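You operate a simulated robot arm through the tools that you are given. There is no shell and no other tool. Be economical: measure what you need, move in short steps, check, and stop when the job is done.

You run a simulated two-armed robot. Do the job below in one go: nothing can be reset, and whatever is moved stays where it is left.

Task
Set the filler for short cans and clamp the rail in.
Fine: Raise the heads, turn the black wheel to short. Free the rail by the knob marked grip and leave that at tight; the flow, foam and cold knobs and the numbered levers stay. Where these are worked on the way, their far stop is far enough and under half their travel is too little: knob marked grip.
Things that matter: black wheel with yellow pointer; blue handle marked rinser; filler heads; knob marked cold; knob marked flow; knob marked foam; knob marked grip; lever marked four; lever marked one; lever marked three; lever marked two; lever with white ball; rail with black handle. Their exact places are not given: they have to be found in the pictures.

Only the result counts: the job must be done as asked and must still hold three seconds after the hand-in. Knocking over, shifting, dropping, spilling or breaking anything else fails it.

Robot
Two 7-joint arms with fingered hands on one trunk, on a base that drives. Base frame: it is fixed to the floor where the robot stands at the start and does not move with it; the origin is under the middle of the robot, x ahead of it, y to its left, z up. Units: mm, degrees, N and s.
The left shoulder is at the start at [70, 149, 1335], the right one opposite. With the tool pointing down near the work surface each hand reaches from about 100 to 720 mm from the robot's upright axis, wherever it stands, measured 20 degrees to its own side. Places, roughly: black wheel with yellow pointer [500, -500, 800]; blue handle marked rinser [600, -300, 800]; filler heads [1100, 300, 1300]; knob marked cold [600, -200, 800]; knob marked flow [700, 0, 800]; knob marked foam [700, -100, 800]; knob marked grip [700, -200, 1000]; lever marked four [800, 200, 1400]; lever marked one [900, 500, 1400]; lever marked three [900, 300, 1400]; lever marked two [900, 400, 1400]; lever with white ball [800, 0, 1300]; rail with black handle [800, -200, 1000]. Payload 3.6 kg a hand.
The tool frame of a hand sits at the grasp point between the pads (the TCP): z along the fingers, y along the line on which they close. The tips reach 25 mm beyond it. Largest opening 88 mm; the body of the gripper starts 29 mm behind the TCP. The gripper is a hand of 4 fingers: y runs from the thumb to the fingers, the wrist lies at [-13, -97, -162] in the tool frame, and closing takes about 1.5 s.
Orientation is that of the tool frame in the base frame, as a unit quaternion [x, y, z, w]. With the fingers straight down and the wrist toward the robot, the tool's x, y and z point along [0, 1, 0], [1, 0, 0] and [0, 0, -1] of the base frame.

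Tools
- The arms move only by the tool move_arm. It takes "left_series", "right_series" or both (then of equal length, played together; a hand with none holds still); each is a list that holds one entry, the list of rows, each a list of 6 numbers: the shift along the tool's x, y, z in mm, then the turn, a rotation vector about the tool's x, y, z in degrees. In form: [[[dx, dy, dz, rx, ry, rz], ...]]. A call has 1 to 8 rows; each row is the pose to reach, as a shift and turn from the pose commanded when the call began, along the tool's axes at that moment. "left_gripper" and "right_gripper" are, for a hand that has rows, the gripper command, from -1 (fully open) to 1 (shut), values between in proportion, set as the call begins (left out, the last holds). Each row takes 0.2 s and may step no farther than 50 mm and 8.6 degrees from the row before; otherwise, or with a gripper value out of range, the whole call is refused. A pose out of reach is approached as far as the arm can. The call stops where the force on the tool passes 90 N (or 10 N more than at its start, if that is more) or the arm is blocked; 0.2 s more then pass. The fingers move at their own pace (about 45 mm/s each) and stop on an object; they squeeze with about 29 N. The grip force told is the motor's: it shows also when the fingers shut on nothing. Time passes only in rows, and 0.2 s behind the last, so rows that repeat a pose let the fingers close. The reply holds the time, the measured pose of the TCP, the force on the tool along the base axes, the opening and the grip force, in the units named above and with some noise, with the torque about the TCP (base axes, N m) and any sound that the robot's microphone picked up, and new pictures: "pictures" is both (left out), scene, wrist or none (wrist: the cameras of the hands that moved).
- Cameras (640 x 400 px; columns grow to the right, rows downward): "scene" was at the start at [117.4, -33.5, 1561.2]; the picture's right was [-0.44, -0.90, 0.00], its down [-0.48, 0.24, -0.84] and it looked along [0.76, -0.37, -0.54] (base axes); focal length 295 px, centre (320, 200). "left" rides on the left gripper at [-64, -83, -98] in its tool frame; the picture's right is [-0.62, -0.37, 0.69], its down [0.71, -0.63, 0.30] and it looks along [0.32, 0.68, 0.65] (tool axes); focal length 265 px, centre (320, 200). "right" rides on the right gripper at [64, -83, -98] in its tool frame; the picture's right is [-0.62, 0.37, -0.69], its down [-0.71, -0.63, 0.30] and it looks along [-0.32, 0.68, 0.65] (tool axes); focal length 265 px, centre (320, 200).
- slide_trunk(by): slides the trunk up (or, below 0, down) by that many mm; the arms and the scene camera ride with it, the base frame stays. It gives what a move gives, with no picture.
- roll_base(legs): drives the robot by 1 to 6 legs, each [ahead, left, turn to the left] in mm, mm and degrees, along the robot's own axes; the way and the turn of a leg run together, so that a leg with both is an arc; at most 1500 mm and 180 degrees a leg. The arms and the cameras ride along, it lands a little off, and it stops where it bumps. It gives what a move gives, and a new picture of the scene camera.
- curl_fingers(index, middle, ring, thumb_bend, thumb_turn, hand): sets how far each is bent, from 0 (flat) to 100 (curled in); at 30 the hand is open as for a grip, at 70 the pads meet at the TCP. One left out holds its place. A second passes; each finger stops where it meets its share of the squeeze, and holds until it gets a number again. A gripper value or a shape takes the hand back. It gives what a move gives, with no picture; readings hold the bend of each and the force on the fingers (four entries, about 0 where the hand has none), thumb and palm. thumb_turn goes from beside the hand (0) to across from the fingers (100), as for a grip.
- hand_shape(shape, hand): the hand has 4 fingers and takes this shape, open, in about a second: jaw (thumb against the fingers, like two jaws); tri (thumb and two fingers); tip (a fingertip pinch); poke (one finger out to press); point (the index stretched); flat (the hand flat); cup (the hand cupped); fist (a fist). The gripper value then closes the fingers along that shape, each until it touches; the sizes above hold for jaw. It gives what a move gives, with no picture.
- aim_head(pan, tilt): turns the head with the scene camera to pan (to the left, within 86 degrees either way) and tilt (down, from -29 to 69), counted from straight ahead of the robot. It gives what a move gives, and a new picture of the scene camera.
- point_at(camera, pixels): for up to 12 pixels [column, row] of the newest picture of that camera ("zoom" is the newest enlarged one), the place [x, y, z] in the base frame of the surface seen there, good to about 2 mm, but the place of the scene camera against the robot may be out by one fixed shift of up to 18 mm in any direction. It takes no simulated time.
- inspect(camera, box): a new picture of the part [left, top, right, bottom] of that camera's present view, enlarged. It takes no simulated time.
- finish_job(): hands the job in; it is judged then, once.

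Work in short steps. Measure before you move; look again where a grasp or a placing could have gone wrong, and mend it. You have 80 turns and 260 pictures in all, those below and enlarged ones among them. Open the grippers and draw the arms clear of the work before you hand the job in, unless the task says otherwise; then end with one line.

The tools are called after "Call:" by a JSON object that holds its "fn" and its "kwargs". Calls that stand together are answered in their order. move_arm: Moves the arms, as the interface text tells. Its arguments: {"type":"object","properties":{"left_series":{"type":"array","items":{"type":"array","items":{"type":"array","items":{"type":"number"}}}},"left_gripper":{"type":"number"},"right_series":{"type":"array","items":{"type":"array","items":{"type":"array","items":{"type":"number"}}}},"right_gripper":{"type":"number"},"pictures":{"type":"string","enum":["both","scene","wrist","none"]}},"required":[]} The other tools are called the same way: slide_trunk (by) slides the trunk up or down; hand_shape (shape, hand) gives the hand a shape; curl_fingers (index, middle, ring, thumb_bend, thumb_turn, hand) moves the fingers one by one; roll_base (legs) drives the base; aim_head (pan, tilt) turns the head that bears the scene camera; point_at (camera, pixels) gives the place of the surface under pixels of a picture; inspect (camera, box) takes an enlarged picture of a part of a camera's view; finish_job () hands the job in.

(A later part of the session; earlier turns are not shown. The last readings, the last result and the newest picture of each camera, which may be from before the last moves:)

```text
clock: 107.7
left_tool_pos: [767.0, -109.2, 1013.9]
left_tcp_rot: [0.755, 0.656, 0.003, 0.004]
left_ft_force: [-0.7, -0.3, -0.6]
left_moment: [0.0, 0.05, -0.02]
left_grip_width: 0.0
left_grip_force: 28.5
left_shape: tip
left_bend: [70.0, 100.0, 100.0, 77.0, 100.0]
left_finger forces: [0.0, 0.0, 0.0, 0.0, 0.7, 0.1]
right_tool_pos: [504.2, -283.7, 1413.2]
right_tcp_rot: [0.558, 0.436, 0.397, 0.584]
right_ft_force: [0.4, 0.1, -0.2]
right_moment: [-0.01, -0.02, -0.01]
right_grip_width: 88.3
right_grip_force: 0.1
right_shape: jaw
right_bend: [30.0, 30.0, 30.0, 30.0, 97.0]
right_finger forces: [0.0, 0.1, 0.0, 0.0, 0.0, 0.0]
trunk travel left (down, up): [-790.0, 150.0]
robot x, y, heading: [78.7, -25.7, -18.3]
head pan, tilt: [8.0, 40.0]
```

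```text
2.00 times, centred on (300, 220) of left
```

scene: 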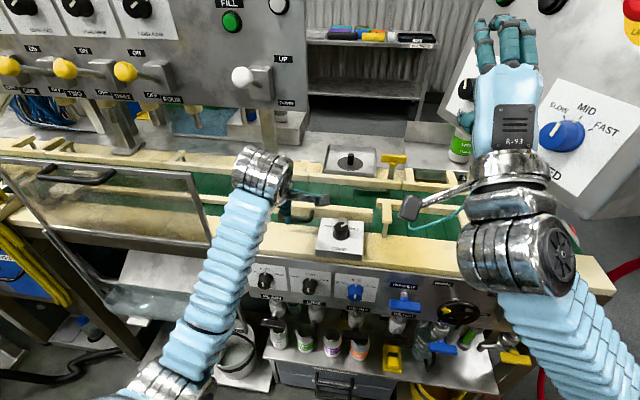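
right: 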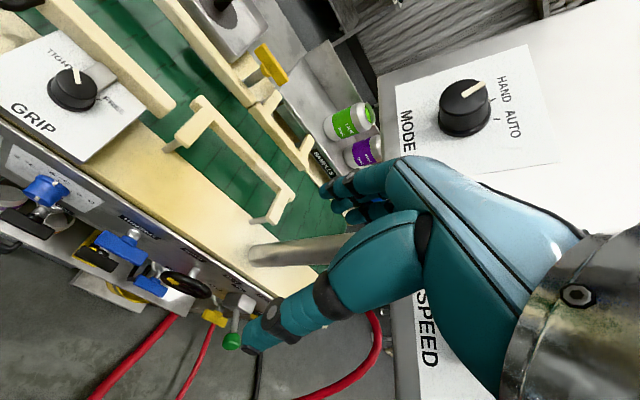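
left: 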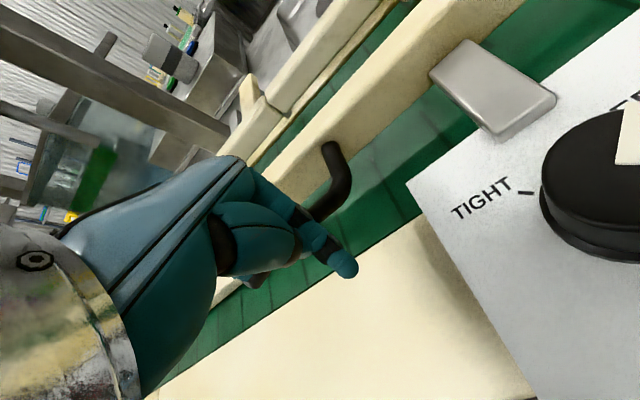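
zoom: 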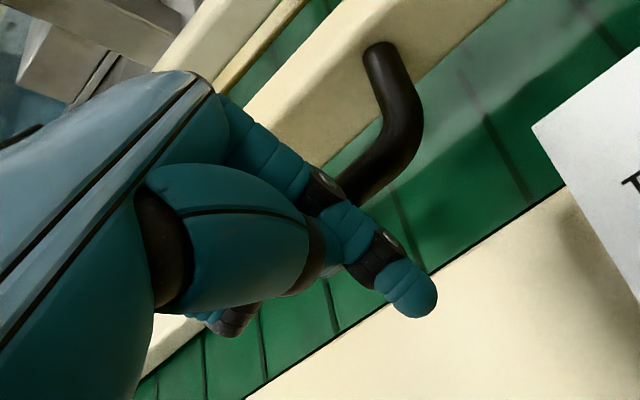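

The bar is at d≈784 now. To see whether the rail moves by itself, I back off 30 mm more and measure again.

Call:
{"fn": "move_arm", "kwargs": {"left_series": [[[2, -10, 0, 0, 0, 0], [3, -20, 0, 0, 0, 0], [5, -30, 0, 0, 0, 0], [5, -30, 0, 0, 0, 0], [5, -30, 0, 0, 0, 0]]], "pictures": "wrist"}}

Call:
{"fn": "inspect", "kwargs": {"camera": "left", "box": [200, 80, 400, 280]}}

Call:
{"fn": "point_at", "kwargs": {"camera": "zoom", "pixels": [[390, 150], [370, 200], [420, 100], [450, 60], [340, 240]]}}

Call:
{"fn": "inspect", "kwargs": {"camera": "scene", "box": [220, 150, 400, 270]}}

```text
clock: 108.9
left_tool_pos: [737.9, -98.3, 1012.7]
left_tcp_rot: [0.755, 0.656, 0.002, 0.003]
left_ft_force: [-0.3, -0.6, 0.5]
left_moment: [0.01, -0.01, 0.01]
left_grip_width: 0.0
left_grip_force: 28.8
left_shape: tip
left_bend: [70.0, 100.0, 100.0, 77.0, 100.0]
left_finger forces: [0.0, 0.1, 0.0, 0.0, 0.0, 0.1]
right_tool_pos: [503.9, -283.9, 1414.6]
right_tcp_rot: [0.559, 0.435, 0.396, 0.584]
right_ft_force: [0.6, -0.4, -0.2]
right_moment: [0.0, -0.05, 0.02]
right_grip_width: 87.9
right_grip_force: 0.0
right_shape: jaw
right_bend: [30.0, 30.0, 30.0, 30.0, 97.0]
right_finger forces: [0.0, 0.0, 0.0, 0.0, 0.0, 0.0]
trunk travel left (down, up): [-790.0, 150.0]
robot x, y, heading: [80.3, -28.5, -18.0]
head pan, tilt: [8.0, 40.0]
```

left: 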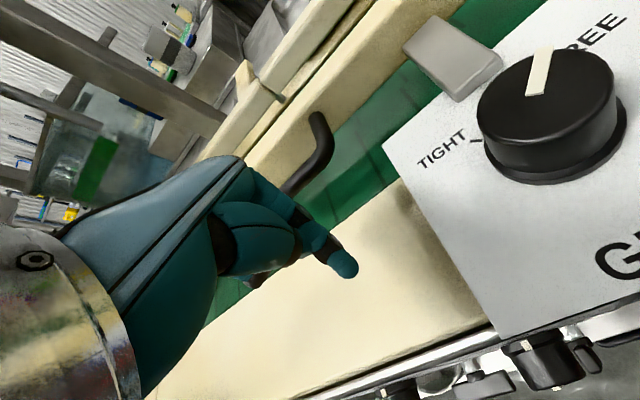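

```text
2.00 times, centred on (300, 180) of left
```

zoom: 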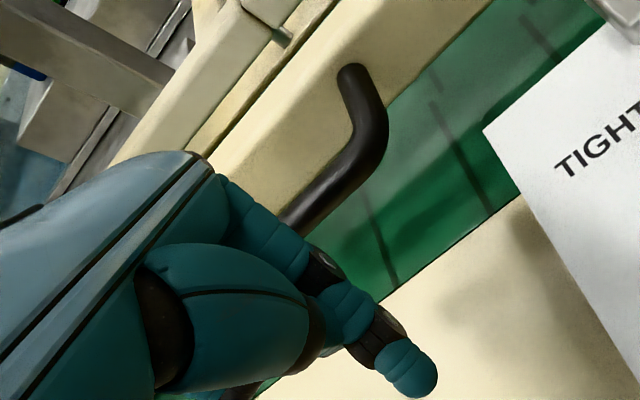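

```text
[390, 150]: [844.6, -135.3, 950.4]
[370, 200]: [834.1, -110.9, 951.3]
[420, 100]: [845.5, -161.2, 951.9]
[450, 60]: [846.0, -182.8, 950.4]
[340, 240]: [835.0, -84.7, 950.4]
```

```text
3.33 times, centred on (310, 210) of scene
```

zoom: 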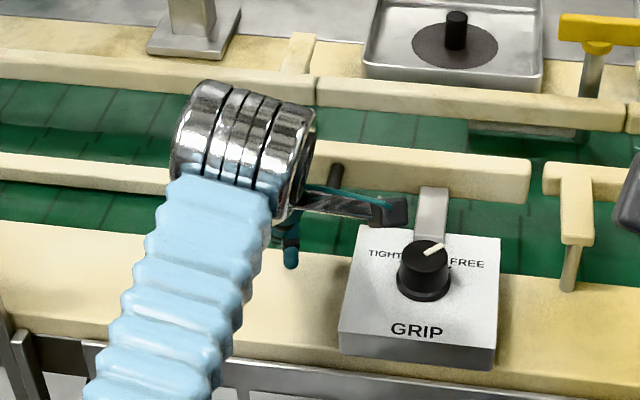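

The rail stays in the scene view. I measure the bar and rail face again here to check for slow creep.

Call:
{"fn": "point_at", "kwargs": {"camera": "left", "pixels": [[325, 145], [313, 170], [318, 118], [350, 90], [400, 50], [450, 60]]}}

Call:
{"fn": "move_arm", "kwargs": {"left_series": [[[0, -10, 0, 0, 0, 0], [0, -20, 0, 0, 0, 0], [0, -20, 0, 0, 0, 0], [0, -20, 0, 0, 0, 0], [0, -20, 0, 0, 0, 0], [0, -20, 0, 0, 0, 0], [0, -20, 0, 0, 0, 0], [0, -20, 0, 0, 0, 0]]], "pictures": "both"}}

Call:
{"fn": "inspect", "kwargs": {"camera": "scene", "box": [220, 150, 400, 270]}}

```text
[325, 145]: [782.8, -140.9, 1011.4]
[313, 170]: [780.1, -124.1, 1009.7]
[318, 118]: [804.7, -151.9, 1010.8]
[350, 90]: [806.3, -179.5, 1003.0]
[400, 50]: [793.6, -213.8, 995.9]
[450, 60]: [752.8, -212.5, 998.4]
```

```text
clock: 110.7
left_tool_pos: [723.1, -90.5, 1012.6]
left_tcp_rot: [0.753, 0.658, 0.006, 0.0]
left_ft_force: [-0.4, 0.1, 0.9]
left_moment: [0.02, -0.01, -0.01]
left_grip_width: 0.2
left_grip_force: 28.6
left_shape: tip
left_bend: [70.0, 100.0, 100.0, 77.0, 100.0]
left_finger forces: [0.0, 0.0, 0.0, 0.0, 0.0, 0.0]
right_tool_pos: [505.3, -283.6, 1413.5]
right_tcp_rot: [0.559, 0.435, 0.396, 0.585]
right_ft_force: [-0.6, -0.2, 0.5]
right_moment: [0.01, 0.0, -0.02]
right_grip_width: 88.2
right_grip_force: 0.1
right_shape: jaw
right_bend: [30.0, 30.0, 30.0, 30.0, 97.0]
right_finger forces: [0.0, 0.0, 0.1, 0.0, 0.1, 0.0]
trunk travel left (down, up): [-790.0, 150.0]
robot x, y, heading: [78.2, -25.0, -18.2]
head pan, tilt: [8.0, 40.0]
```

scene: 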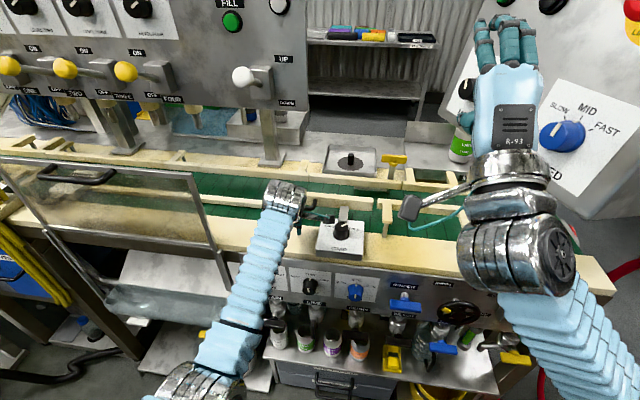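
left: 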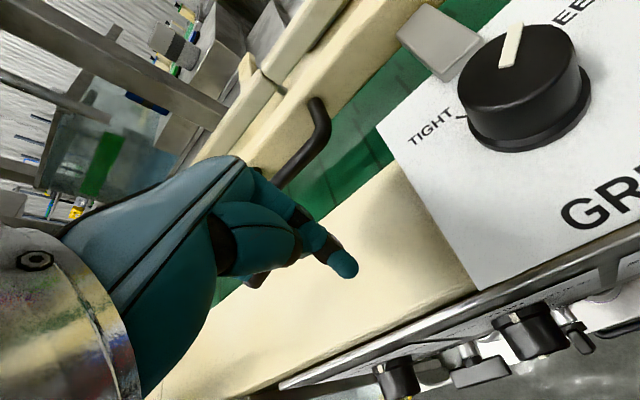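

```text
3.33 times, centred on (310, 210) of scene
```

zoom: 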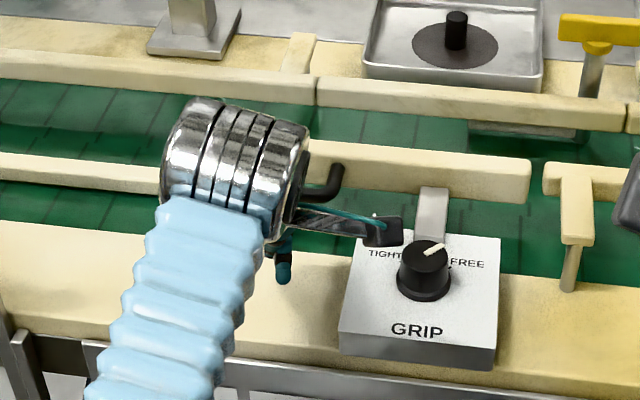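

The rail face stays at d≈822 (50 mm in), so nothing springs back. The full-stop picture showed it a few mm farther, so I make the index straighter for a cleaner push, press again to the stop and back off.

Call:
{"fn": "curl_fingers", "kwargs": {"hand": "left", "index": 46, "middle": 98, "ring": 98, "thumb_bend": 60}}

Call:
{"fn": "move_arm", "kwargs": {"left_series": [[[0, 0, 9, 0, 0, 0], [-2, 12, 9, 0, 0, 0], [-4, 24, 9, 0, 0, 0], [-5, 34, 9, 0, 0, 0], [-6, 42, 9, 0, 0, 0], [-7, 48, 9, 0, 0, 0], [-8, 54, 9, 0, 0, 0], [-8, 54, 9, 0, 0, 0]]], "pictures": "wrist"}}

Call:
{"fn": "inspect", "kwargs": {"camera": "scene", "box": [220, 150, 400, 270]}}

```text
clock: 111.7
left_tool_pos: [722.8, -89.0, 1011.2]
left_tcp_rot: [0.753, 0.658, 0.005, 0.0]
left_ft_force: [-1.2, -0.1, -0.7]
left_moment: [0.01, 0.02, 0.0]
left_grip_width: 34.4
left_grip_force: 0.0
left_shape: fingers
left_bend: [46.0, 98.0, 98.0, 60.0, 100.0]
left_finger forces: [0.0, 0.0, 0.0, 0.1, 0.0, 0.1]
right_tool_pos: [505.1, -283.3, 1414.3]
right_tcp_rot: [0.559, 0.435, 0.395, 0.585]
right_ft_force: [-0.1, 0.8, -0.5]
right_moment: [0.02, -0.03, 0.02]
right_grip_width: 88.0
right_grip_force: 0.0
right_shape: jaw
right_bend: [30.0, 30.0, 30.0, 30.0, 97.0]
right_finger forces: [0.0, 0.0, 0.0, 0.1, 0.0, 0.0]
trunk travel left (down, up): [-790.0, 150.0]
robot x, y, heading: [74.9, -25.4, -18.5]
head pan, tilt: [8.0, 40.0]
```

```text
clock: 113.5
left_tool_pos: [768.9, -110.7, 1006.3]
left_tcp_rot: [0.755, 0.656, 0.003, 0.005]
left_ft_force: [-17.6, 4.5, 4.8]
left_moment: [-0.01, -0.13, -0.03]
left_grip_width: 5.3
left_grip_force: 9.6
left_shape: fingers
left_bend: [70.0, 98.0, 98.0, 60.0, 100.0]
left_finger forces: [15.3, 3.4, 0.0, 0.1, 0.0, 0.1]
right_tool_pos: [500.3, -282.3, 1415.4]
right_tcp_rot: [0.558, 0.434, 0.396, 0.586]
right_ft_force: [0.0, -0.4, 0.6]
right_moment: [0.03, 0.01, -0.02]
right_grip_width: 88.1
right_grip_force: 0.0
right_shape: jaw
right_bend: [30.0, 30.0, 30.0, 30.0, 97.0]
right_finger forces: [0.0, 0.0, 0.0, 0.1, 0.0, 0.0]
trunk travel left (down, up): [-790.0, 150.0]
robot x, y, heading: [79.7, -23.5, -18.2]
head pan, tilt: [8.0, 40.0]
```

left: 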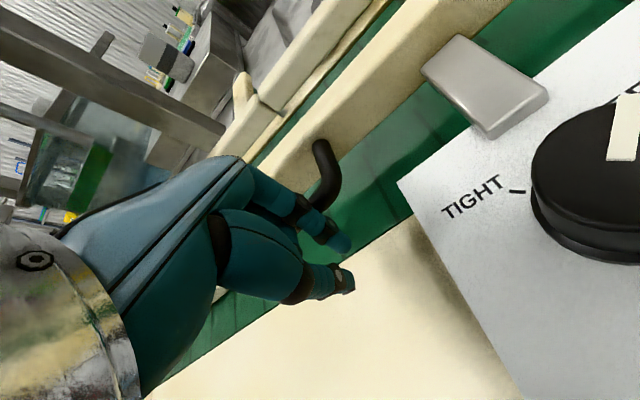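

```text
3.33 times, centred on (310, 210) of scene
```

zoom: 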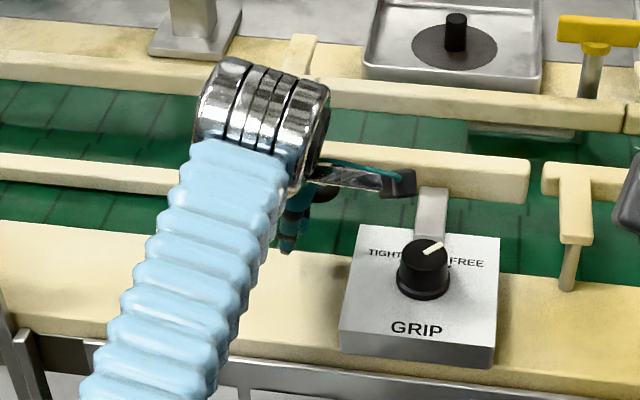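

The rail takes 17 N without moving, in the same place as at full push, so this is the stop. I back off straight and check before lifting.

Call:
{"fn": "move_arm", "kwargs": {"left_series": [[[1, -8, 0, 0, 0, 0], [3, -18, 0, 0, 0, 0], [6, -35, 0, 0, 0, 0], [10, -60, 0, 0, 0, 0], [15, -85, 0, 0, 0, 0], [15, -85, 0, 0, 0, 0]]], "pictures": "wrist"}}

Call:
{"fn": "inspect", "kwargs": {"camera": "scene", "box": [220, 150, 400, 270]}}

```text
clock: 114.9
left_tool_pos: [699.7, -69.7, 1004.9]
left_tcp_rot: [0.749, 0.662, 0.014, 0.0]
left_ft_force: [-0.4, -0.1, -0.2]
left_moment: [-0.01, 0.02, 0.04]
left_grip_width: 34.8
left_grip_force: 0.2
left_shape: fingers
left_bend: [46.0, 98.0, 98.0, 60.0, 100.0]
left_finger forces: [0.1, 0.1, 0.0, 0.1, 0.1, 0.1]
right_tool_pos: [506.9, -285.0, 1412.5]
right_tcp_rot: [0.559, 0.436, 0.396, 0.584]
right_ft_force: [-0.6, 0.1, -0.3]
right_moment: [-0.07, -0.01, 0.01]
right_grip_width: 87.9
right_grip_force: 0.0
right_shape: jaw
right_bend: [30.0, 30.0, 30.0, 30.0, 97.0]
right_finger forces: [0.0, 0.1, 0.0, 0.0, 0.0, 0.0]
trunk travel left (down, up): [-790.0, 150.0]
robot x, y, heading: [78.8, -21.4, -18.4]
head pan, tilt: [8.0, 40.0]
```

left: 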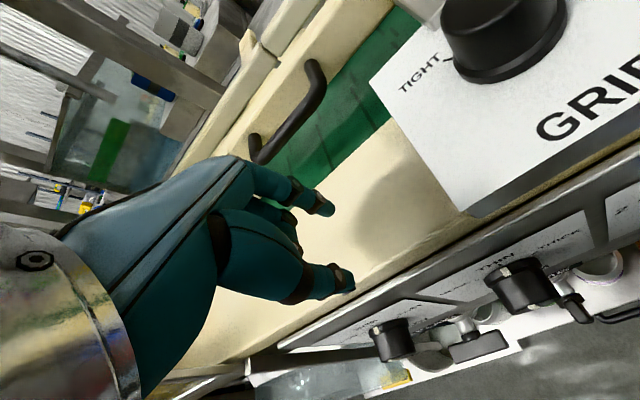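

```text
3.33 times, centred on (310, 210) of scene
```

zoom: 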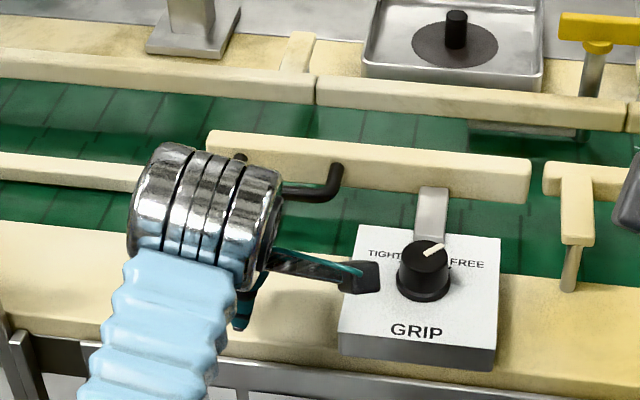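

The rail stays in. I lift, roll the hand toward +70° and go above the knob.

Call:
{"fn": "move_arm", "kwargs": {"left_series": [[[0, 0, -35, 0, 0, 0], [0, 0, -70, 0, 0, 0], [0, 0, -105, 0, 0, 0], [0, 0, -105, 0, 0, 8], [0, 0, -105, 0, 0, 16], [0, 0, -105, 0, 0, 24], [0, 0, -105, 0, 0, 32], [0, 0, -105, 0, 0, 40]]], "pictures": "none"}}

Call:
{"fn": "curl_fingers", "kwargs": {"hand": "left", "index": 46, "thumb_bend": 46}}

Call:
{"fn": "move_arm", "kwargs": {"left_series": [[[-23, 21, 0, 0, 0, 8], [-46, 42, 0, 0, 0, 16], [-69, 63, 0, 0, 0, 24], [-92, 85, 0, 0, 0, 32], [-92, 85, 0, 0, 0, 38], [-92, 85, 0, 0, 0, 38]]], "pictures": "both"}}

Call:
{"fn": "inspect", "kwargs": {"camera": "scene", "box": [220, 150, 400, 270]}}

```text
clock: 116.7
left_tool_pos: [690.2, -84.9, 1105.9]
left_tcp_rot: [0.934, 0.358, 0.001, 0.003]
left_ft_force: [0.9, -0.1, 0.7]
left_moment: [0.0, 0.0, -0.02]
left_grip_width: 35.0
left_grip_force: 0.1
left_shape: fingers
left_bend: [46.0, 98.0, 98.0, 60.0, 100.0]
left_finger forces: [0.0, 0.0, 0.0, 0.0, 0.1, 0.0]
right_tool_pos: [506.2, -283.3, 1413.0]
right_tcp_rot: [0.559, 0.436, 0.395, 0.584]
right_ft_force: [-0.5, -0.4, -0.9]
right_moment: [-0.01, 0.0, -0.03]
right_grip_width: 87.9
right_grip_force: 0.0
right_shape: jaw
right_bend: [30.0, 30.0, 30.0, 30.0, 97.0]
right_finger forces: [0.0, 0.0, 0.0, 0.1, 0.0, 0.0]
trunk travel left (down, up): [-790.0, 150.0]
robot x, y, heading: [78.8, -24.5, -18.2]
head pan, tilt: [8.0, 40.0]
```

```text
clock: 117.7
left_tool_pos: [688.1, -84.6, 1106.5]
left_tcp_rot: [0.934, 0.358, 0.002, 0.001]
left_ft_force: [0.0, 0.1, 0.5]
left_moment: [-0.03, 0.01, -0.02]
left_grip_width: 49.9
left_grip_force: 0.1
left_shape: fingers
left_bend: [46.0, 98.0, 98.0, 46.0, 100.0]
left_finger forces: [0.0, 0.1, 0.0, 0.0, 0.0, 0.0]
right_tool_pos: [504.2, -282.3, 1415.0]
right_tcp_rot: [0.559, 0.435, 0.396, 0.584]
right_ft_force: [-0.8, 0.0, -0.1]
right_moment: [-0.01, 0.03, 0.0]
right_grip_width: 88.2
right_grip_force: 0.0
right_shape: jaw
right_bend: [30.0, 30.0, 30.0, 30.0, 97.0]
right_finger forces: [0.0, 0.1, 0.0, 0.1, 0.1, 0.0]
trunk travel left (down, up): [-790.0, 150.0]
robot x, y, heading: [78.0, -26.0, -18.4]
head pan, tilt: [8.0, 40.0]
```

```text
clock: 119.1
left_tool_pos: [675.2, -208.7, 1105.5]
left_tcp_rot: [0.999, 0.034, 0.002, 0.001]
left_ft_force: [0.0, 0.9, 1.0]
left_moment: [-0.02, 0.01, 0.02]
left_grip_width: 49.8
left_grip_force: 0.1
left_shape: fingers
left_bend: [46.0, 98.0, 98.0, 46.0, 100.0]
left_finger forces: [0.0, 0.0, 0.0, 0.0, 0.0, 0.1]
right_tool_pos: [505.0, -283.3, 1413.2]
right_tcp_rot: [0.558, 0.436, 0.395, 0.585]
right_ft_force: [-1.0, 0.7, -0.5]
right_moment: [-0.02, 0.0, 0.01]
right_grip_width: 88.0
right_grip_force: 0.1
right_shape: jaw
right_bend: [30.0, 30.0, 30.0, 30.0, 97.0]
right_finger forces: [0.1, 0.0, 0.1, 0.0, 0.0, 0.0]
trunk travel left (down, up): [-790.0, 150.0]
robot x, y, heading: [77.4, -25.5, -17.9]
head pan, tilt: [8.0, 40.0]
```

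scene: 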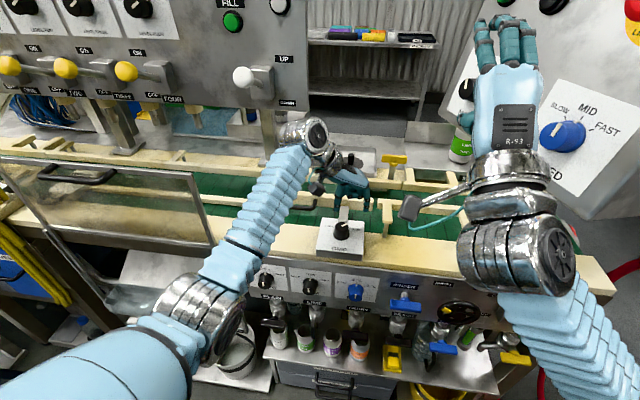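
left: 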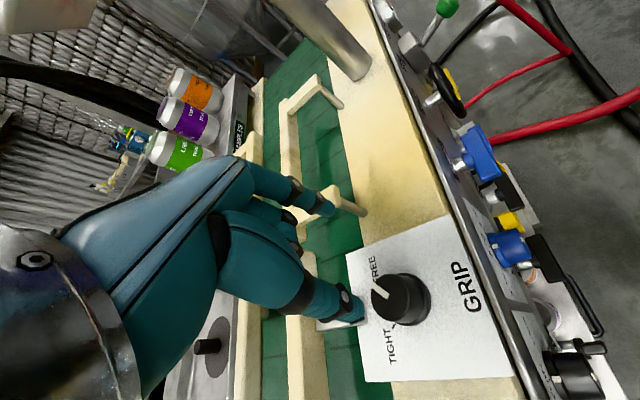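

```text
3.33 times, centred on (310, 210) of scene
```

zoom: 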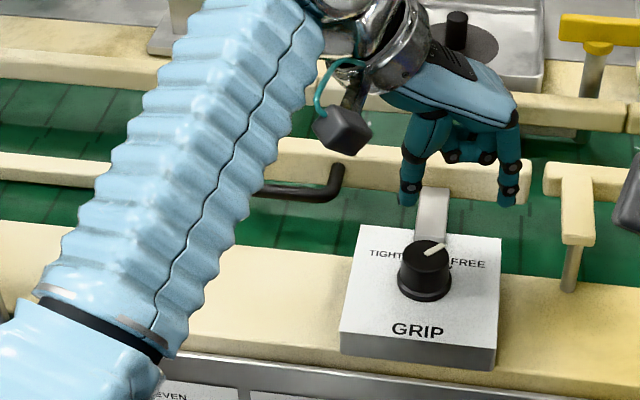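

The rail is still in and the mark is at FREE. I shift (+15.6,-11.6) onto the knob axis and lower 88 mm around it.

Call:
{"fn": "move_arm", "kwargs": {"left_series": [[[8, -6, 0, 0, 0, 0], [15.6, -11.6, 10, 0, 0, 0], [15.6, -11.6, 40, 0, 0, 0], [15.6, -11.6, 65, 0, 0, 0], [15.6, -11.6, 80, 0, 0, 0], [15.6, -11.6, 88, 0, 0, 0], [15.6, -11.6, 88, 0, 0, 0]]], "pictures": "wrist"}}

Call:
{"fn": "curl_fingers", "kwargs": {"hand": "left", "index": 72, "thumb_bend": 72}}

Call:
{"fn": "inspect", "kwargs": {"camera": "left", "box": [220, 120, 440, 340]}}

```text
clock: 120.7
left_tool_pos: [693.4, -196.3, 1018.6]
left_tcp_rot: [0.999, 0.035, 0.001, 0.001]
left_ft_force: [-0.4, 0.2, -0.5]
left_moment: [0.02, 0.01, 0.0]
left_grip_width: 49.9
left_grip_force: 0.0
left_shape: fingers
left_bend: [46.0, 98.0, 98.0, 46.0, 100.0]
left_finger forces: [0.0, 0.1, 0.1, 0.0, 0.0, 0.0]
right_tool_pos: [505.9, -282.5, 1414.6]
right_tcp_rot: [0.558, 0.436, 0.397, 0.583]
right_ft_force: [1.2, -0.1, 0.4]
right_moment: [-0.01, 0.03, 0.02]
right_grip_width: 87.9
right_grip_force: 0.0
right_shape: jaw
right_bend: [30.0, 30.0, 30.0, 30.0, 97.0]
right_finger forces: [0.1, 0.0, 0.0, 0.0, 0.0, 0.1]
trunk travel left (down, up): [-790.0, 150.0]
robot x, y, heading: [81.7, -25.0, -18.3]
head pan, tilt: [8.0, 40.0]
```

left: 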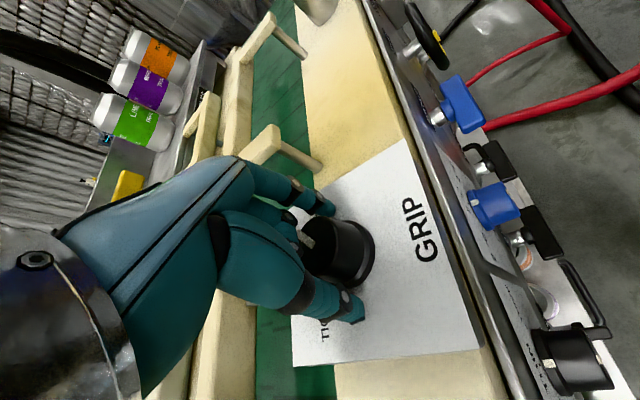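

```text
clock: 121.7
left_tool_pos: [693.7, -196.4, 1018.5]
left_tcp_rot: [0.999, 0.036, 0.002, 0.0]
left_ft_force: [0.2, 1.4, -1.2]
left_moment: [-0.04, 0.01, 0.01]
left_grip_width: 27.6
left_grip_force: 9.8
left_shape: fingers
left_bend: [57.0, 98.0, 98.0, 59.0, 100.0]
left_finger forces: [9.2, 0.0, 0.0, 0.1, 10.7, 0.1]
right_tool_pos: [505.3, -282.9, 1415.0]
right_tcp_rot: [0.559, 0.436, 0.396, 0.584]
right_ft_force: [-0.1, -0.2, 0.2]
right_moment: [0.02, 0.0, 0.0]
right_grip_width: 88.1
right_grip_force: 0.0
right_shape: jaw
right_bend: [30.0, 30.0, 30.0, 30.0, 97.0]
right_finger forces: [0.0, 0.0, 0.0, 0.0, 0.1, 0.1]
trunk travel left (down, up): [-790.0, 150.0]
robot x, y, heading: [76.3, -23.9, -18.0]
head pan, tilt: [8.0, 40.0]
```

```text
1.82 times, centred on (330, 230) of left
```

zoom: 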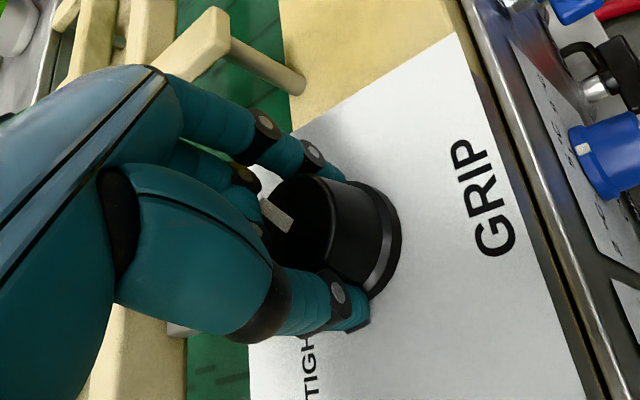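

Gripped well, balanced 9–11 N. I turn anticlockwise 80° toward TIGHT.

Call:
{"fn": "move_arm", "kwargs": {"left_series": [[[0, 0, 0, 0, 0, -7.5], [0, 0, 0, 0, 0, -15], [0, 0, 0, 0, 0, -22.5], [0, 0, 0, 0, 0, -30], [0, 0, 0, 0, 0, -37.5], [0, 0, 0, 0, 0, -45], [0, 0, 0, 0, 0, -52.5], [0, 0, 0, 0, 0, -60]]], "pictures": "wrist"}}

Call:
{"fn": "inspect", "kwargs": {"camera": "left", "box": [220, 120, 440, 340]}}

Call:
{"fn": "move_arm", "kwargs": {"left_series": [[[0, 0, 0, 0, 0, -7.5], [0, 0, 0, 0, 0, -15], [0, 0, 0, 0, 0, -22.5], [0, 0, 0, 0, 0, -28], [0, 0, 0, 0, 0, -28]]], "pictures": "wrist"}}

Call:
{"fn": "inspect", "kwargs": {"camera": "left", "box": [220, 120, 440, 340]}}

```text
clock: 123.5
left_tool_pos: [693.9, -196.9, 1018.6]
left_tcp_rot: [0.847, 0.532, 0.0, 0.001]
left_ft_force: [-0.6, -0.1, -6.9]
left_moment: [-0.01, 0.0, -0.08]
left_grip_width: 27.3
left_grip_force: 9.0
left_shape: fingers
left_bend: [57.0, 98.0, 98.0, 60.0, 100.0]
left_finger forces: [9.6, 0.1, 0.0, 0.1, 9.7, 0.0]
right_tool_pos: [505.8, -283.4, 1414.2]
right_tcp_rot: [0.559, 0.436, 0.396, 0.584]
right_ft_force: [-0.2, -0.1, 1.5]
right_moment: [0.0, 0.01, -0.01]
right_grip_width: 87.8
right_grip_force: 0.0
right_shape: jaw
right_bend: [30.0, 30.0, 30.0, 30.0, 97.0]
right_finger forces: [0.0, 0.0, 0.0, 0.0, 0.1, 0.0]
trunk travel left (down, up): [-790.0, 150.0]
robot x, y, heading: [81.5, -23.6, -18.1]
head pan, tilt: [8.0, 40.0]
```

left: 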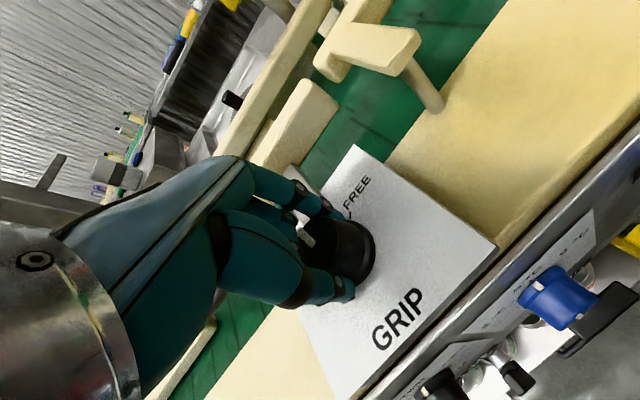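

```text
1.82 times, centred on (330, 230) of left
```

zoom: 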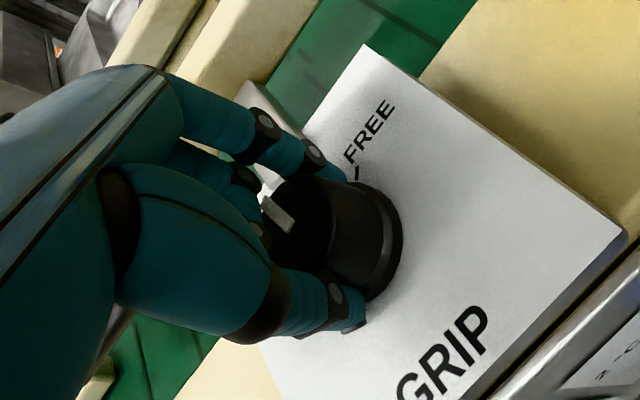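

```text
clock: 124.9
left_tool_pos: [711.2, -158.3, 1013.2]
left_tcp_rot: [0.681, 0.732, 0.035, -0.007]
left_ft_force: [-4.8, 0.2, 14.4]
left_moment: [-0.01, 0.15, -0.01]
left_grip_width: 0.0
left_grip_force: 7.5
left_shape: fingers
left_bend: [71.0, 98.0, 98.0, 72.0, 100.0]
left_finger forces: [3.1, 0.0, 0.0, 0.1, 11.6, 0.0]
right_tool_pos: [503.9, -281.9, 1413.3]
right_tcp_rot: [0.558, 0.436, 0.395, 0.585]
right_ft_force: [0.9, -0.9, 0.5]
right_moment: [0.0, 0.01, 0.02]
right_grip_width: 88.2
right_grip_force: 0.0
right_shape: jaw
right_bend: [30.0, 30.0, 30.0, 30.0, 97.0]
right_finger forces: [0.0, 0.0, 0.0, 0.0, 0.0, 0.0]
trunk travel left (down, up): [-790.0, 150.0]
robot x, y, heading: [79.0, -24.5, -18.2]
head pan, tilt: [8.0, 40.0]
stopped in row 5 (left hand): the arm was blocked; the commanded pose is now the measured one
```

left: 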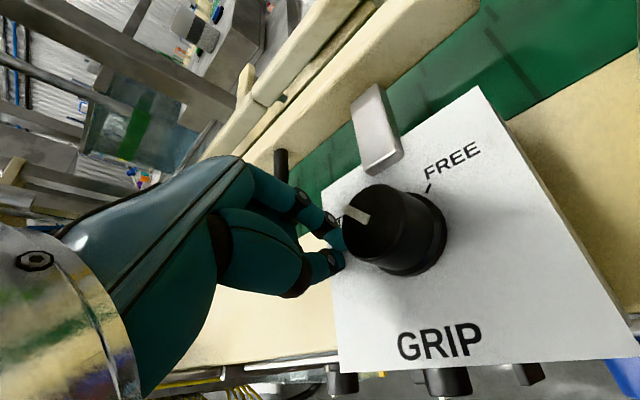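

```text
1.82 times, centred on (330, 230) of left
```

zoom: 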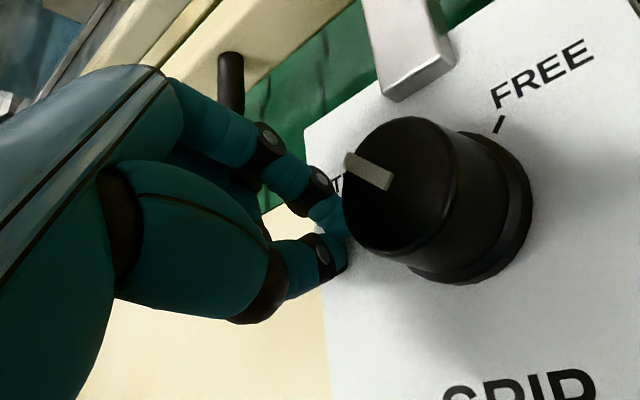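

The arm met a joint limit and slid off the knob to the left. I open, lift straight up, and check the mark and rail.

Call:
{"fn": "move_arm", "kwargs": {"left_series": [[[0, 0, -30, 0, 0, 2], [0, 0, -60, 0, 0, 4], [0, 0, -90, 0, 0, 10], [0, 0, -90, 0, 0, 18], [0, 0, -90, 0, 0, 26]]], "pictures": "wrist"}}

Call:
{"fn": "inspect", "kwargs": {"camera": "scene", "box": [220, 150, 400, 270]}}

Call:
{"fn": "inspect", "kwargs": {"camera": "left", "box": [340, 80, 560, 300]}}

```text
clock: 126.1
left_tool_pos: [709.2, -166.1, 1101.0]
left_tcp_rot: [0.828, 0.56, 0.029, -0.015]
left_ft_force: [-0.7, 0.5, 0.8]
left_moment: [0.02, 0.01, 0.02]
left_grip_width: 0.0
left_grip_force: 0.1
left_shape: fingers
left_bend: [71.0, 98.0, 98.0, 72.0, 100.0]
left_finger forces: [0.0, 0.1, 0.1, 0.0, 0.1, 0.0]
right_tool_pos: [504.2, -282.9, 1412.5]
right_tcp_rot: [0.559, 0.435, 0.395, 0.585]
right_ft_force: [-0.9, 0.8, -1.1]
right_moment: [-0.03, -0.02, 0.02]
right_grip_width: 88.0
right_grip_force: 0.0
right_shape: jaw
right_bend: [30.0, 30.0, 30.0, 30.0, 97.0]
right_finger forces: [0.0, 0.0, 0.1, 0.0, 0.0, 0.0]
trunk travel left (down, up): [-790.0, 150.0]
robot x, y, heading: [77.3, -27.2, -18.1]
head pan, tilt: [8.0, 40.0]
```

left: 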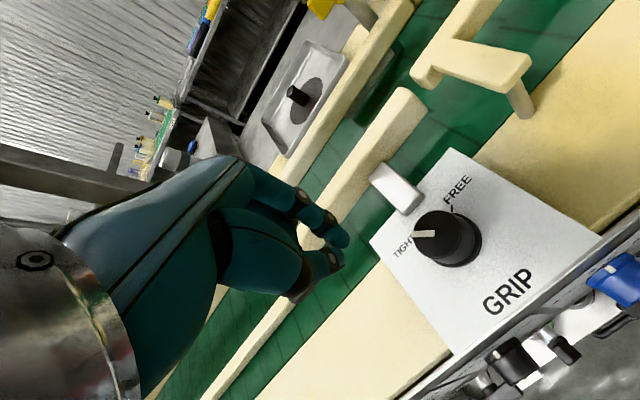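

```text
3.33 times, centred on (310, 210) of scene
```

zoom: 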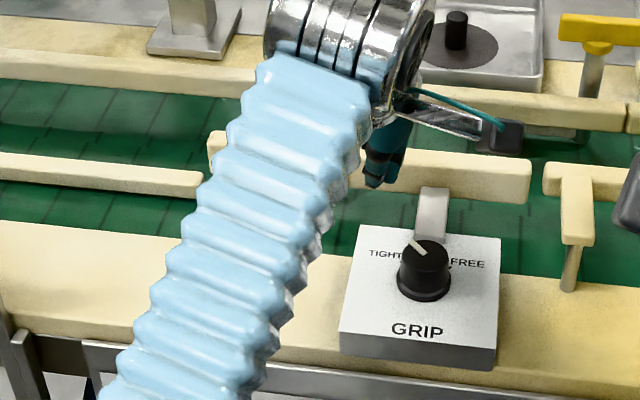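

```text
1.82 times, centred on (450, 190) of left
```

zoom: 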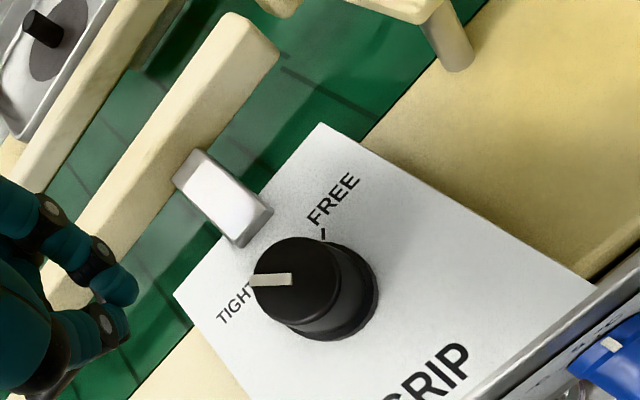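

The mark is back toward TIGHT and the rail is in. I measure the mark's angle against the original 41° and the rail's place.

Call:
{"fn": "point_at", "kwargs": {"camera": "zoom", "pixels": [[254, 283], [288, 281], [298, 282], [305, 242], [300, 325], [300, 238], [250, 160], [340, 282], [258, 265], [270, 312]]}}

Call:
{"fn": "inspect", "kwargs": {"camera": "scene", "box": [310, 200, 370, 260]}}

```text
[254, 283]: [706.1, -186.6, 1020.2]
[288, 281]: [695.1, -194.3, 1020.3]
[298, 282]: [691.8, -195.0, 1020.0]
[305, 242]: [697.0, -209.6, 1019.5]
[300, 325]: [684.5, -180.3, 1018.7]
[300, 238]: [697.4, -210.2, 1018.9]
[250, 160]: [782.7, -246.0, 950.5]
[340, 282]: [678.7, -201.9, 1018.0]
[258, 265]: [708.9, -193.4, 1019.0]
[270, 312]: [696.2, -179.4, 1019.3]
```

```text
6.67 times, centred on (340, 230) of scene
```

zoom: 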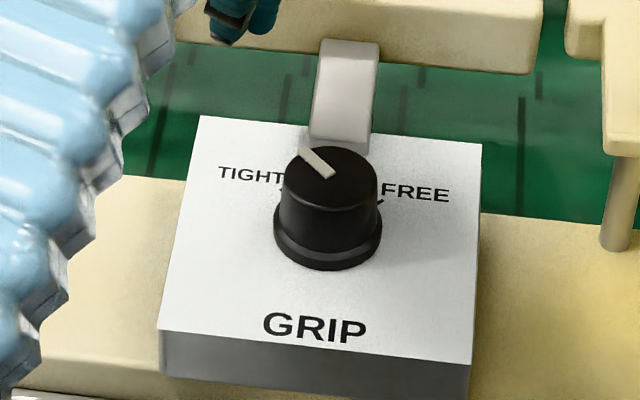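

I compare the mark's direction with the TIGHT and FREE ticks on the plate.

Call:
{"fn": "point_at", "kwargs": {"camera": "zoom", "pixels": [[283, 186], [279, 192], [379, 202], [384, 199], [304, 152], [330, 174], [328, 165]]}}

Call:
{"fn": "inspect", "kwargs": {"camera": "scene", "box": [325, 215, 355, 240]}}

```text
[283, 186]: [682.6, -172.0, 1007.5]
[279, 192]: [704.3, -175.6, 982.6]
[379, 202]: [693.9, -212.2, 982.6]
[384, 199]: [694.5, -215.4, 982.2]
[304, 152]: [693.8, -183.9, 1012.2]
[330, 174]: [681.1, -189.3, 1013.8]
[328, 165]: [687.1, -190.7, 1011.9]
```

```text
16.00 times, centred on (340, 228) of scene
```

zoom: 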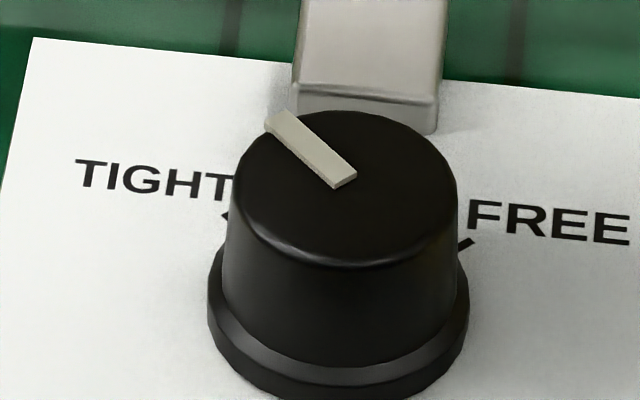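

The mark lies at the TIGHT tick within measuring noise. To make sure it is at its stop, I take one more grip at about +40° roll and turn it further anticlockwise.

Call:
{"fn": "curl_fingers", "kwargs": {"hand": "left", "index": 46, "thumb_bend": 46}}

Call:
{"fn": "move_arm", "kwargs": {"left_series": [[[-8, -1, 0, 0, -1, 7], [-16, -3, 0, 0, -2, 14], [-25, -5, 0, 0, -3, 21], [-35, -6.5, 0, 0, -3.7, 28], [-35, -6.5, 0, 0, -3.7, 36], [-35, -6.5, 0, 0, -3.7, 36]]], "pictures": "wrist"}}

```text
clock: 127.1
left_tool_pos: [709.8, -166.0, 1099.4]
left_tcp_rot: [0.828, 0.56, 0.029, -0.017]
left_ft_force: [0.2, -0.4, -0.5]
left_moment: [0.01, 0.02, -0.03]
left_grip_width: 49.8
left_grip_force: 0.0
left_shape: fingers
left_bend: [46.0, 98.0, 98.0, 46.0, 100.0]
left_finger forces: [0.1, 0.1, 0.0, 0.0, 0.0, 0.0]
right_tool_pos: [505.9, -284.1, 1413.6]
right_tcp_rot: [0.559, 0.435, 0.396, 0.584]
right_ft_force: [0.7, -1.3, 0.4]
right_moment: [0.0, 0.03, 0.0]
right_grip_width: 88.1
right_grip_force: 0.0
right_shape: jaw
right_bend: [30.0, 30.0, 30.0, 30.0, 97.0]
right_finger forces: [0.1, 0.0, 0.1, 0.0, 0.0, 0.1]
trunk travel left (down, up): [-790.0, 150.0]
robot x, y, heading: [82.0, -24.3, -18.3]
head pan, tilt: [8.0, 40.0]
```

```text
clock: 128.5
left_tool_pos: [688.4, -198.8, 1096.8]
left_tcp_rot: [0.961, 0.276, -0.004, -0.007]
left_ft_force: [-0.2, 0.2, 1.2]
left_moment: [-0.01, -0.01, -0.04]
left_grip_width: 49.9
left_grip_force: 0.1
left_shape: fingers
left_bend: [46.0, 98.0, 98.0, 46.0, 100.0]
left_finger forces: [0.0, 0.1, 0.1, 0.0, 0.1, 0.0]
right_tool_pos: [504.3, -284.0, 1414.5]
right_tcp_rot: [0.558, 0.436, 0.396, 0.584]
right_ft_force: [-0.8, -1.0, 0.5]
right_moment: [0.02, 0.03, 0.02]
right_grip_width: 88.1
right_grip_force: 0.0
right_shape: jaw
right_bend: [30.0, 30.0, 30.0, 30.0, 97.0]
right_finger forces: [0.1, 0.1, 0.0, 0.0, 0.0, 0.0]
trunk travel left (down, up): [-790.0, 150.0]
robot x, y, heading: [78.2, -27.6, -18.2]
head pan, tilt: [8.0, 40.0]
```

left: 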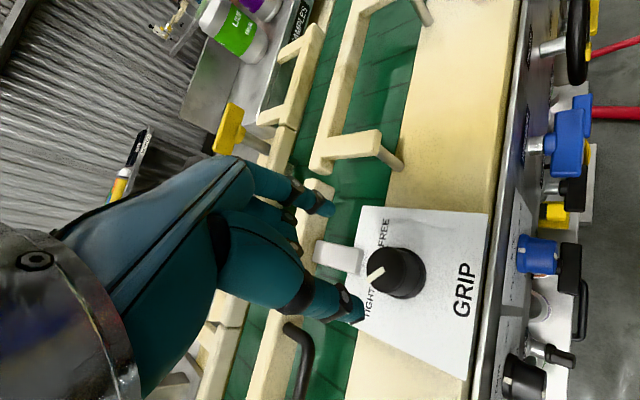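

I lower onto the knob, grip, and turn -34° in the next steps.

Call:
{"fn": "move_arm", "kwargs": {"left_series": [[[3.3, -1.4, 25, 0, 0, 0], [3.3, -1.4, 50, 0, 0, 0], [3.3, -1.4, 70, 0, 0, 0], [3.3, -1.4, 79, 0, 0, 0], [3.3, -1.4, 79, 0, 0, 0]]], "pictures": "none"}}

Call:
{"fn": "curl_fingers", "kwargs": {"hand": "left", "index": 72, "thumb_bend": 72}}

Call:
{"fn": "inspect", "kwargs": {"camera": "left", "box": [220, 120, 440, 340]}}

Call:
{"fn": "move_arm", "kwargs": {"left_series": [[[0, 0, 0, 0, 0, -6], [0, 0, 0, 0, 0, -12], [0, 0, 0, 0, 0, -18], [0, 0, 0, 0, 0, -24], [0, 0, 0, 0, 0, -30], [0, 0, 0, 0, 0, -30]]], "pictures": "wrist"}}

Call:
{"fn": "inspect", "kwargs": {"camera": "left", "box": [220, 120, 440, 340]}}

```text
clock: 129.7
left_tool_pos: [689.4, -191.9, 1019.5]
left_tcp_rot: [0.961, 0.277, -0.005, -0.007]
left_ft_force: [0.3, -0.1, -0.2]
left_moment: [-0.04, 0.03, -0.02]
left_grip_width: 49.7
left_grip_force: 0.0
left_shape: fingers
left_bend: [46.0, 98.0, 98.0, 46.0, 100.0]
left_finger forces: [0.0, 0.0, 0.1, 0.0, 0.1, 0.1]
right_tool_pos: [505.0, -284.0, 1414.2]
right_tcp_rot: [0.559, 0.436, 0.396, 0.584]
right_ft_force: [-0.3, 0.5, 0.3]
right_moment: [-0.02, -0.01, -0.03]
right_grip_width: 88.0
right_grip_force: 0.1
right_shape: jaw
right_bend: [30.0, 30.0, 30.0, 30.0, 97.0]
right_finger forces: [0.0, 0.1, 0.0, 0.0, 0.1, 0.0]
trunk travel left (down, up): [-790.0, 150.0]
robot x, y, heading: [78.4, -28.0, -18.0]
head pan, tilt: [8.0, 40.0]
```

```text
clock: 130.7
left_tool_pos: [689.8, -192.5, 1019.9]
left_tcp_rot: [0.961, 0.277, -0.005, -0.007]
left_ft_force: [1.3, -3.6, -0.1]
left_moment: [-0.1, -0.03, 0.03]
left_grip_width: 26.7
left_grip_force: 9.2
left_shape: fingers
left_bend: [54.0, 98.0, 98.0, 63.0, 100.0]
left_finger forces: [10.8, 0.0, 0.0, 0.0, 7.6, 0.0]
right_tool_pos: [506.6, -284.2, 1413.3]
right_tcp_rot: [0.559, 0.435, 0.396, 0.584]
right_ft_force: [0.1, 0.2, -0.1]
right_moment: [0.0, 0.04, 0.01]
right_grip_width: 88.0
right_grip_force: 0.1
right_shape: jaw
right_bend: [30.0, 30.0, 30.0, 30.0, 97.0]
right_finger forces: [0.0, 0.1, 0.1, 0.0, 0.0, 0.0]
trunk travel left (down, up): [-790.0, 150.0]
robot x, y, heading: [77.3, -25.9, -18.3]
head pan, tilt: [8.0, 40.0]
```

```text
1.82 times, centred on (330, 230) of left
```

zoom: 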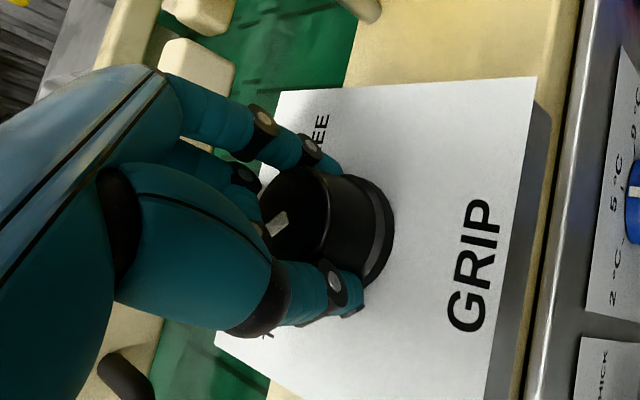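

```text
clock: 132.1
left_tool_pos: [688.2, -195.3, 1018.9]
left_tcp_rot: [0.857, 0.516, -0.002, -0.008]
left_ft_force: [-5.8, -11.4, 2.0]
left_moment: [-0.31, 0.07, -0.3]
left_grip_width: 26.4
left_grip_force: 13.0
left_shape: fingers
left_bend: [55.0, 98.0, 98.0, 63.0, 100.0]
left_finger forces: [18.1, 0.1, 0.1, 0.1, 7.5, 0.0]
right_tool_pos: [503.8, -285.8, 1413.4]
right_tcp_rot: [0.559, 0.436, 0.397, 0.584]
right_ft_force: [0.8, 1.1, 0.3]
right_moment: [-0.03, 0.03, 0.01]
right_grip_width: 87.9
right_grip_force: 0.0
right_shape: jaw
right_bend: [30.0, 30.0, 30.0, 30.0, 97.0]
right_finger forces: [0.2, 0.0, 0.0, 0.0, 0.1, 0.0]
trunk travel left (down, up): [-790.0, 150.0]
robot x, y, heading: [78.6, -21.9, -18.2]
head pan, tilt: [8.0, 40.0]
```

left: 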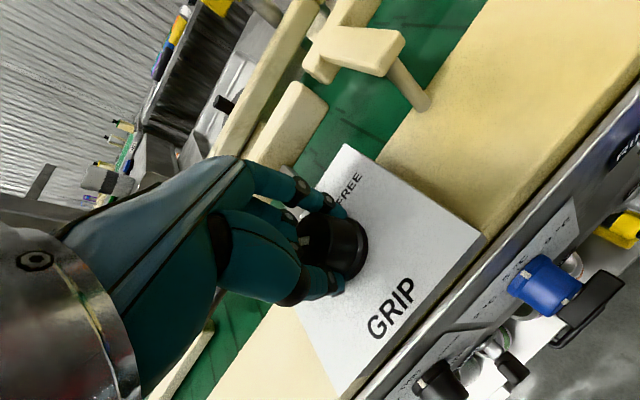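

```text
1.82 times, centred on (330, 230) of left
```

zoom: 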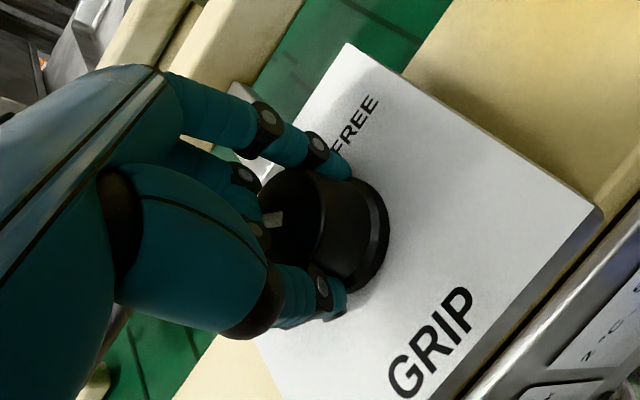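

A resisting moment of about 0.3 Nm and finger slip show the TIGHT stop. I open and lift away.

Call:
{"fn": "curl_fingers", "kwargs": {"hand": "left", "index": 46, "thumb_bend": 46}}

Call:
{"fn": "move_arm", "kwargs": {"left_series": [[[0, 0, -30, 0, 0, 0], [0, 0, -60, 0, 0, 0], [0, 0, -95, 0, 0, 0], [15, -25, -130, 0, 0, 0], [30, -55, -165, 0, 0, 0], [45, -85, -200, 0, 0, 0], [60, -110, -235, 0, 0, 0], [60, -130, -265, 0, 0, 0]]], "pictures": "both"}}

Call:
{"fn": "inspect", "kwargs": {"camera": "scene", "box": [220, 150, 400, 270]}}

```text
clock: 133.1
left_tool_pos: [690.0, -192.5, 1017.1]
left_tcp_rot: [0.857, 0.516, -0.003, -0.009]
left_ft_force: [0.1, -0.8, 0.1]
left_moment: [-0.04, 0.01, 0.0]
left_grip_width: 49.6
left_grip_force: 0.1
left_shape: fingers
left_bend: [46.0, 98.0, 98.0, 46.0, 100.0]
left_finger forces: [0.0, 0.1, 0.0, 0.0, 0.0, 0.1]
right_tool_pos: [506.3, -281.9, 1413.6]
right_tcp_rot: [0.559, 0.436, 0.395, 0.585]
right_ft_force: [-0.5, -0.7, 0.1]
right_moment: [-0.01, 0.02, -0.03]
right_grip_width: 88.2
right_grip_force: 0.3
right_shape: jaw
right_bend: [30.0, 30.0, 30.0, 30.0, 97.0]
right_finger forces: [0.1, 0.0, 0.0, 0.1, 0.0, 0.0]
trunk travel left (down, up): [-790.0, 150.0]
robot x, y, heading: [78.5, -23.4, -17.8]
head pan, tilt: [8.0, 40.0]
```

```text
clock: 134.9
left_tool_pos: [604.3, -76.6, 1287.5]
left_tcp_rot: [0.856, 0.517, -0.004, -0.008]
left_ft_force: [-0.3, 0.3, -1.0]
left_moment: [-0.03, 0.01, 0.0]
left_grip_width: 49.8
left_grip_force: 0.0
left_shape: fingers
left_bend: [46.0, 98.0, 98.0, 46.0, 100.0]
left_finger forces: [0.1, 0.0, 0.0, 0.1, 0.0, 0.0]
right_tool_pos: [503.8, -280.0, 1414.1]
right_tcp_rot: [0.558, 0.436, 0.394, 0.586]
right_ft_force: [0.5, 0.1, 0.0]
right_moment: [0.02, -0.01, -0.02]
right_grip_width: 87.9
right_grip_force: 0.1
right_shape: jaw
right_bend: [30.0, 30.0, 30.0, 30.0, 97.0]
right_finger forces: [0.1, 0.1, 0.1, 0.1, 0.0, 0.0]
trunk travel left (down, up): [-790.0, 150.0]
robot x, y, heading: [79.6, -26.9, -18.2]
head pan, tilt: [8.0, 40.0]
```

scene: 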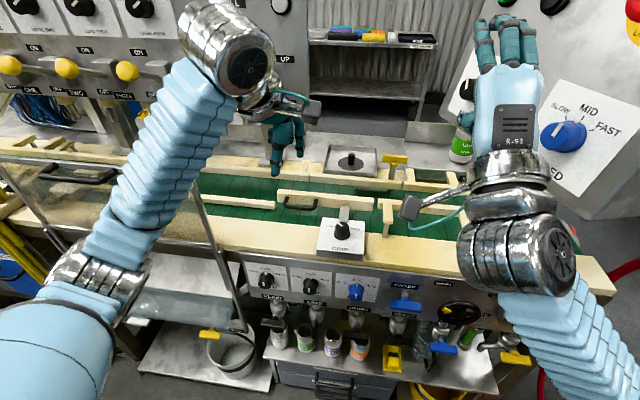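
left: 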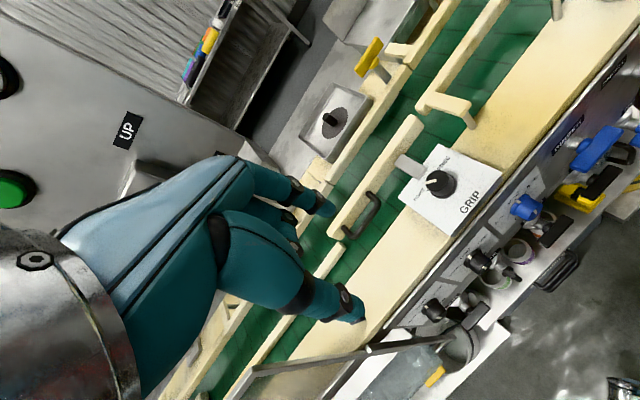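

```text
3.33 times, centred on (310, 210) of scene
```

zoom: 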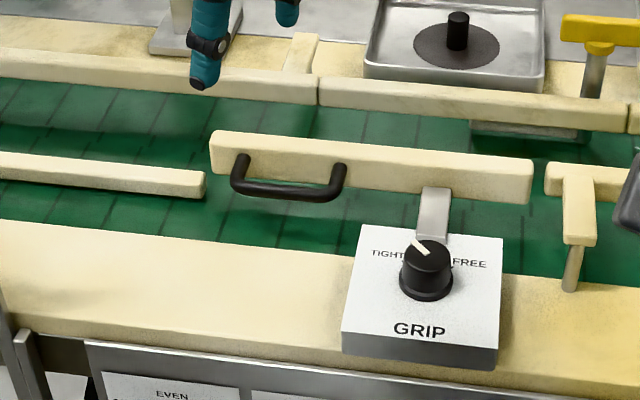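

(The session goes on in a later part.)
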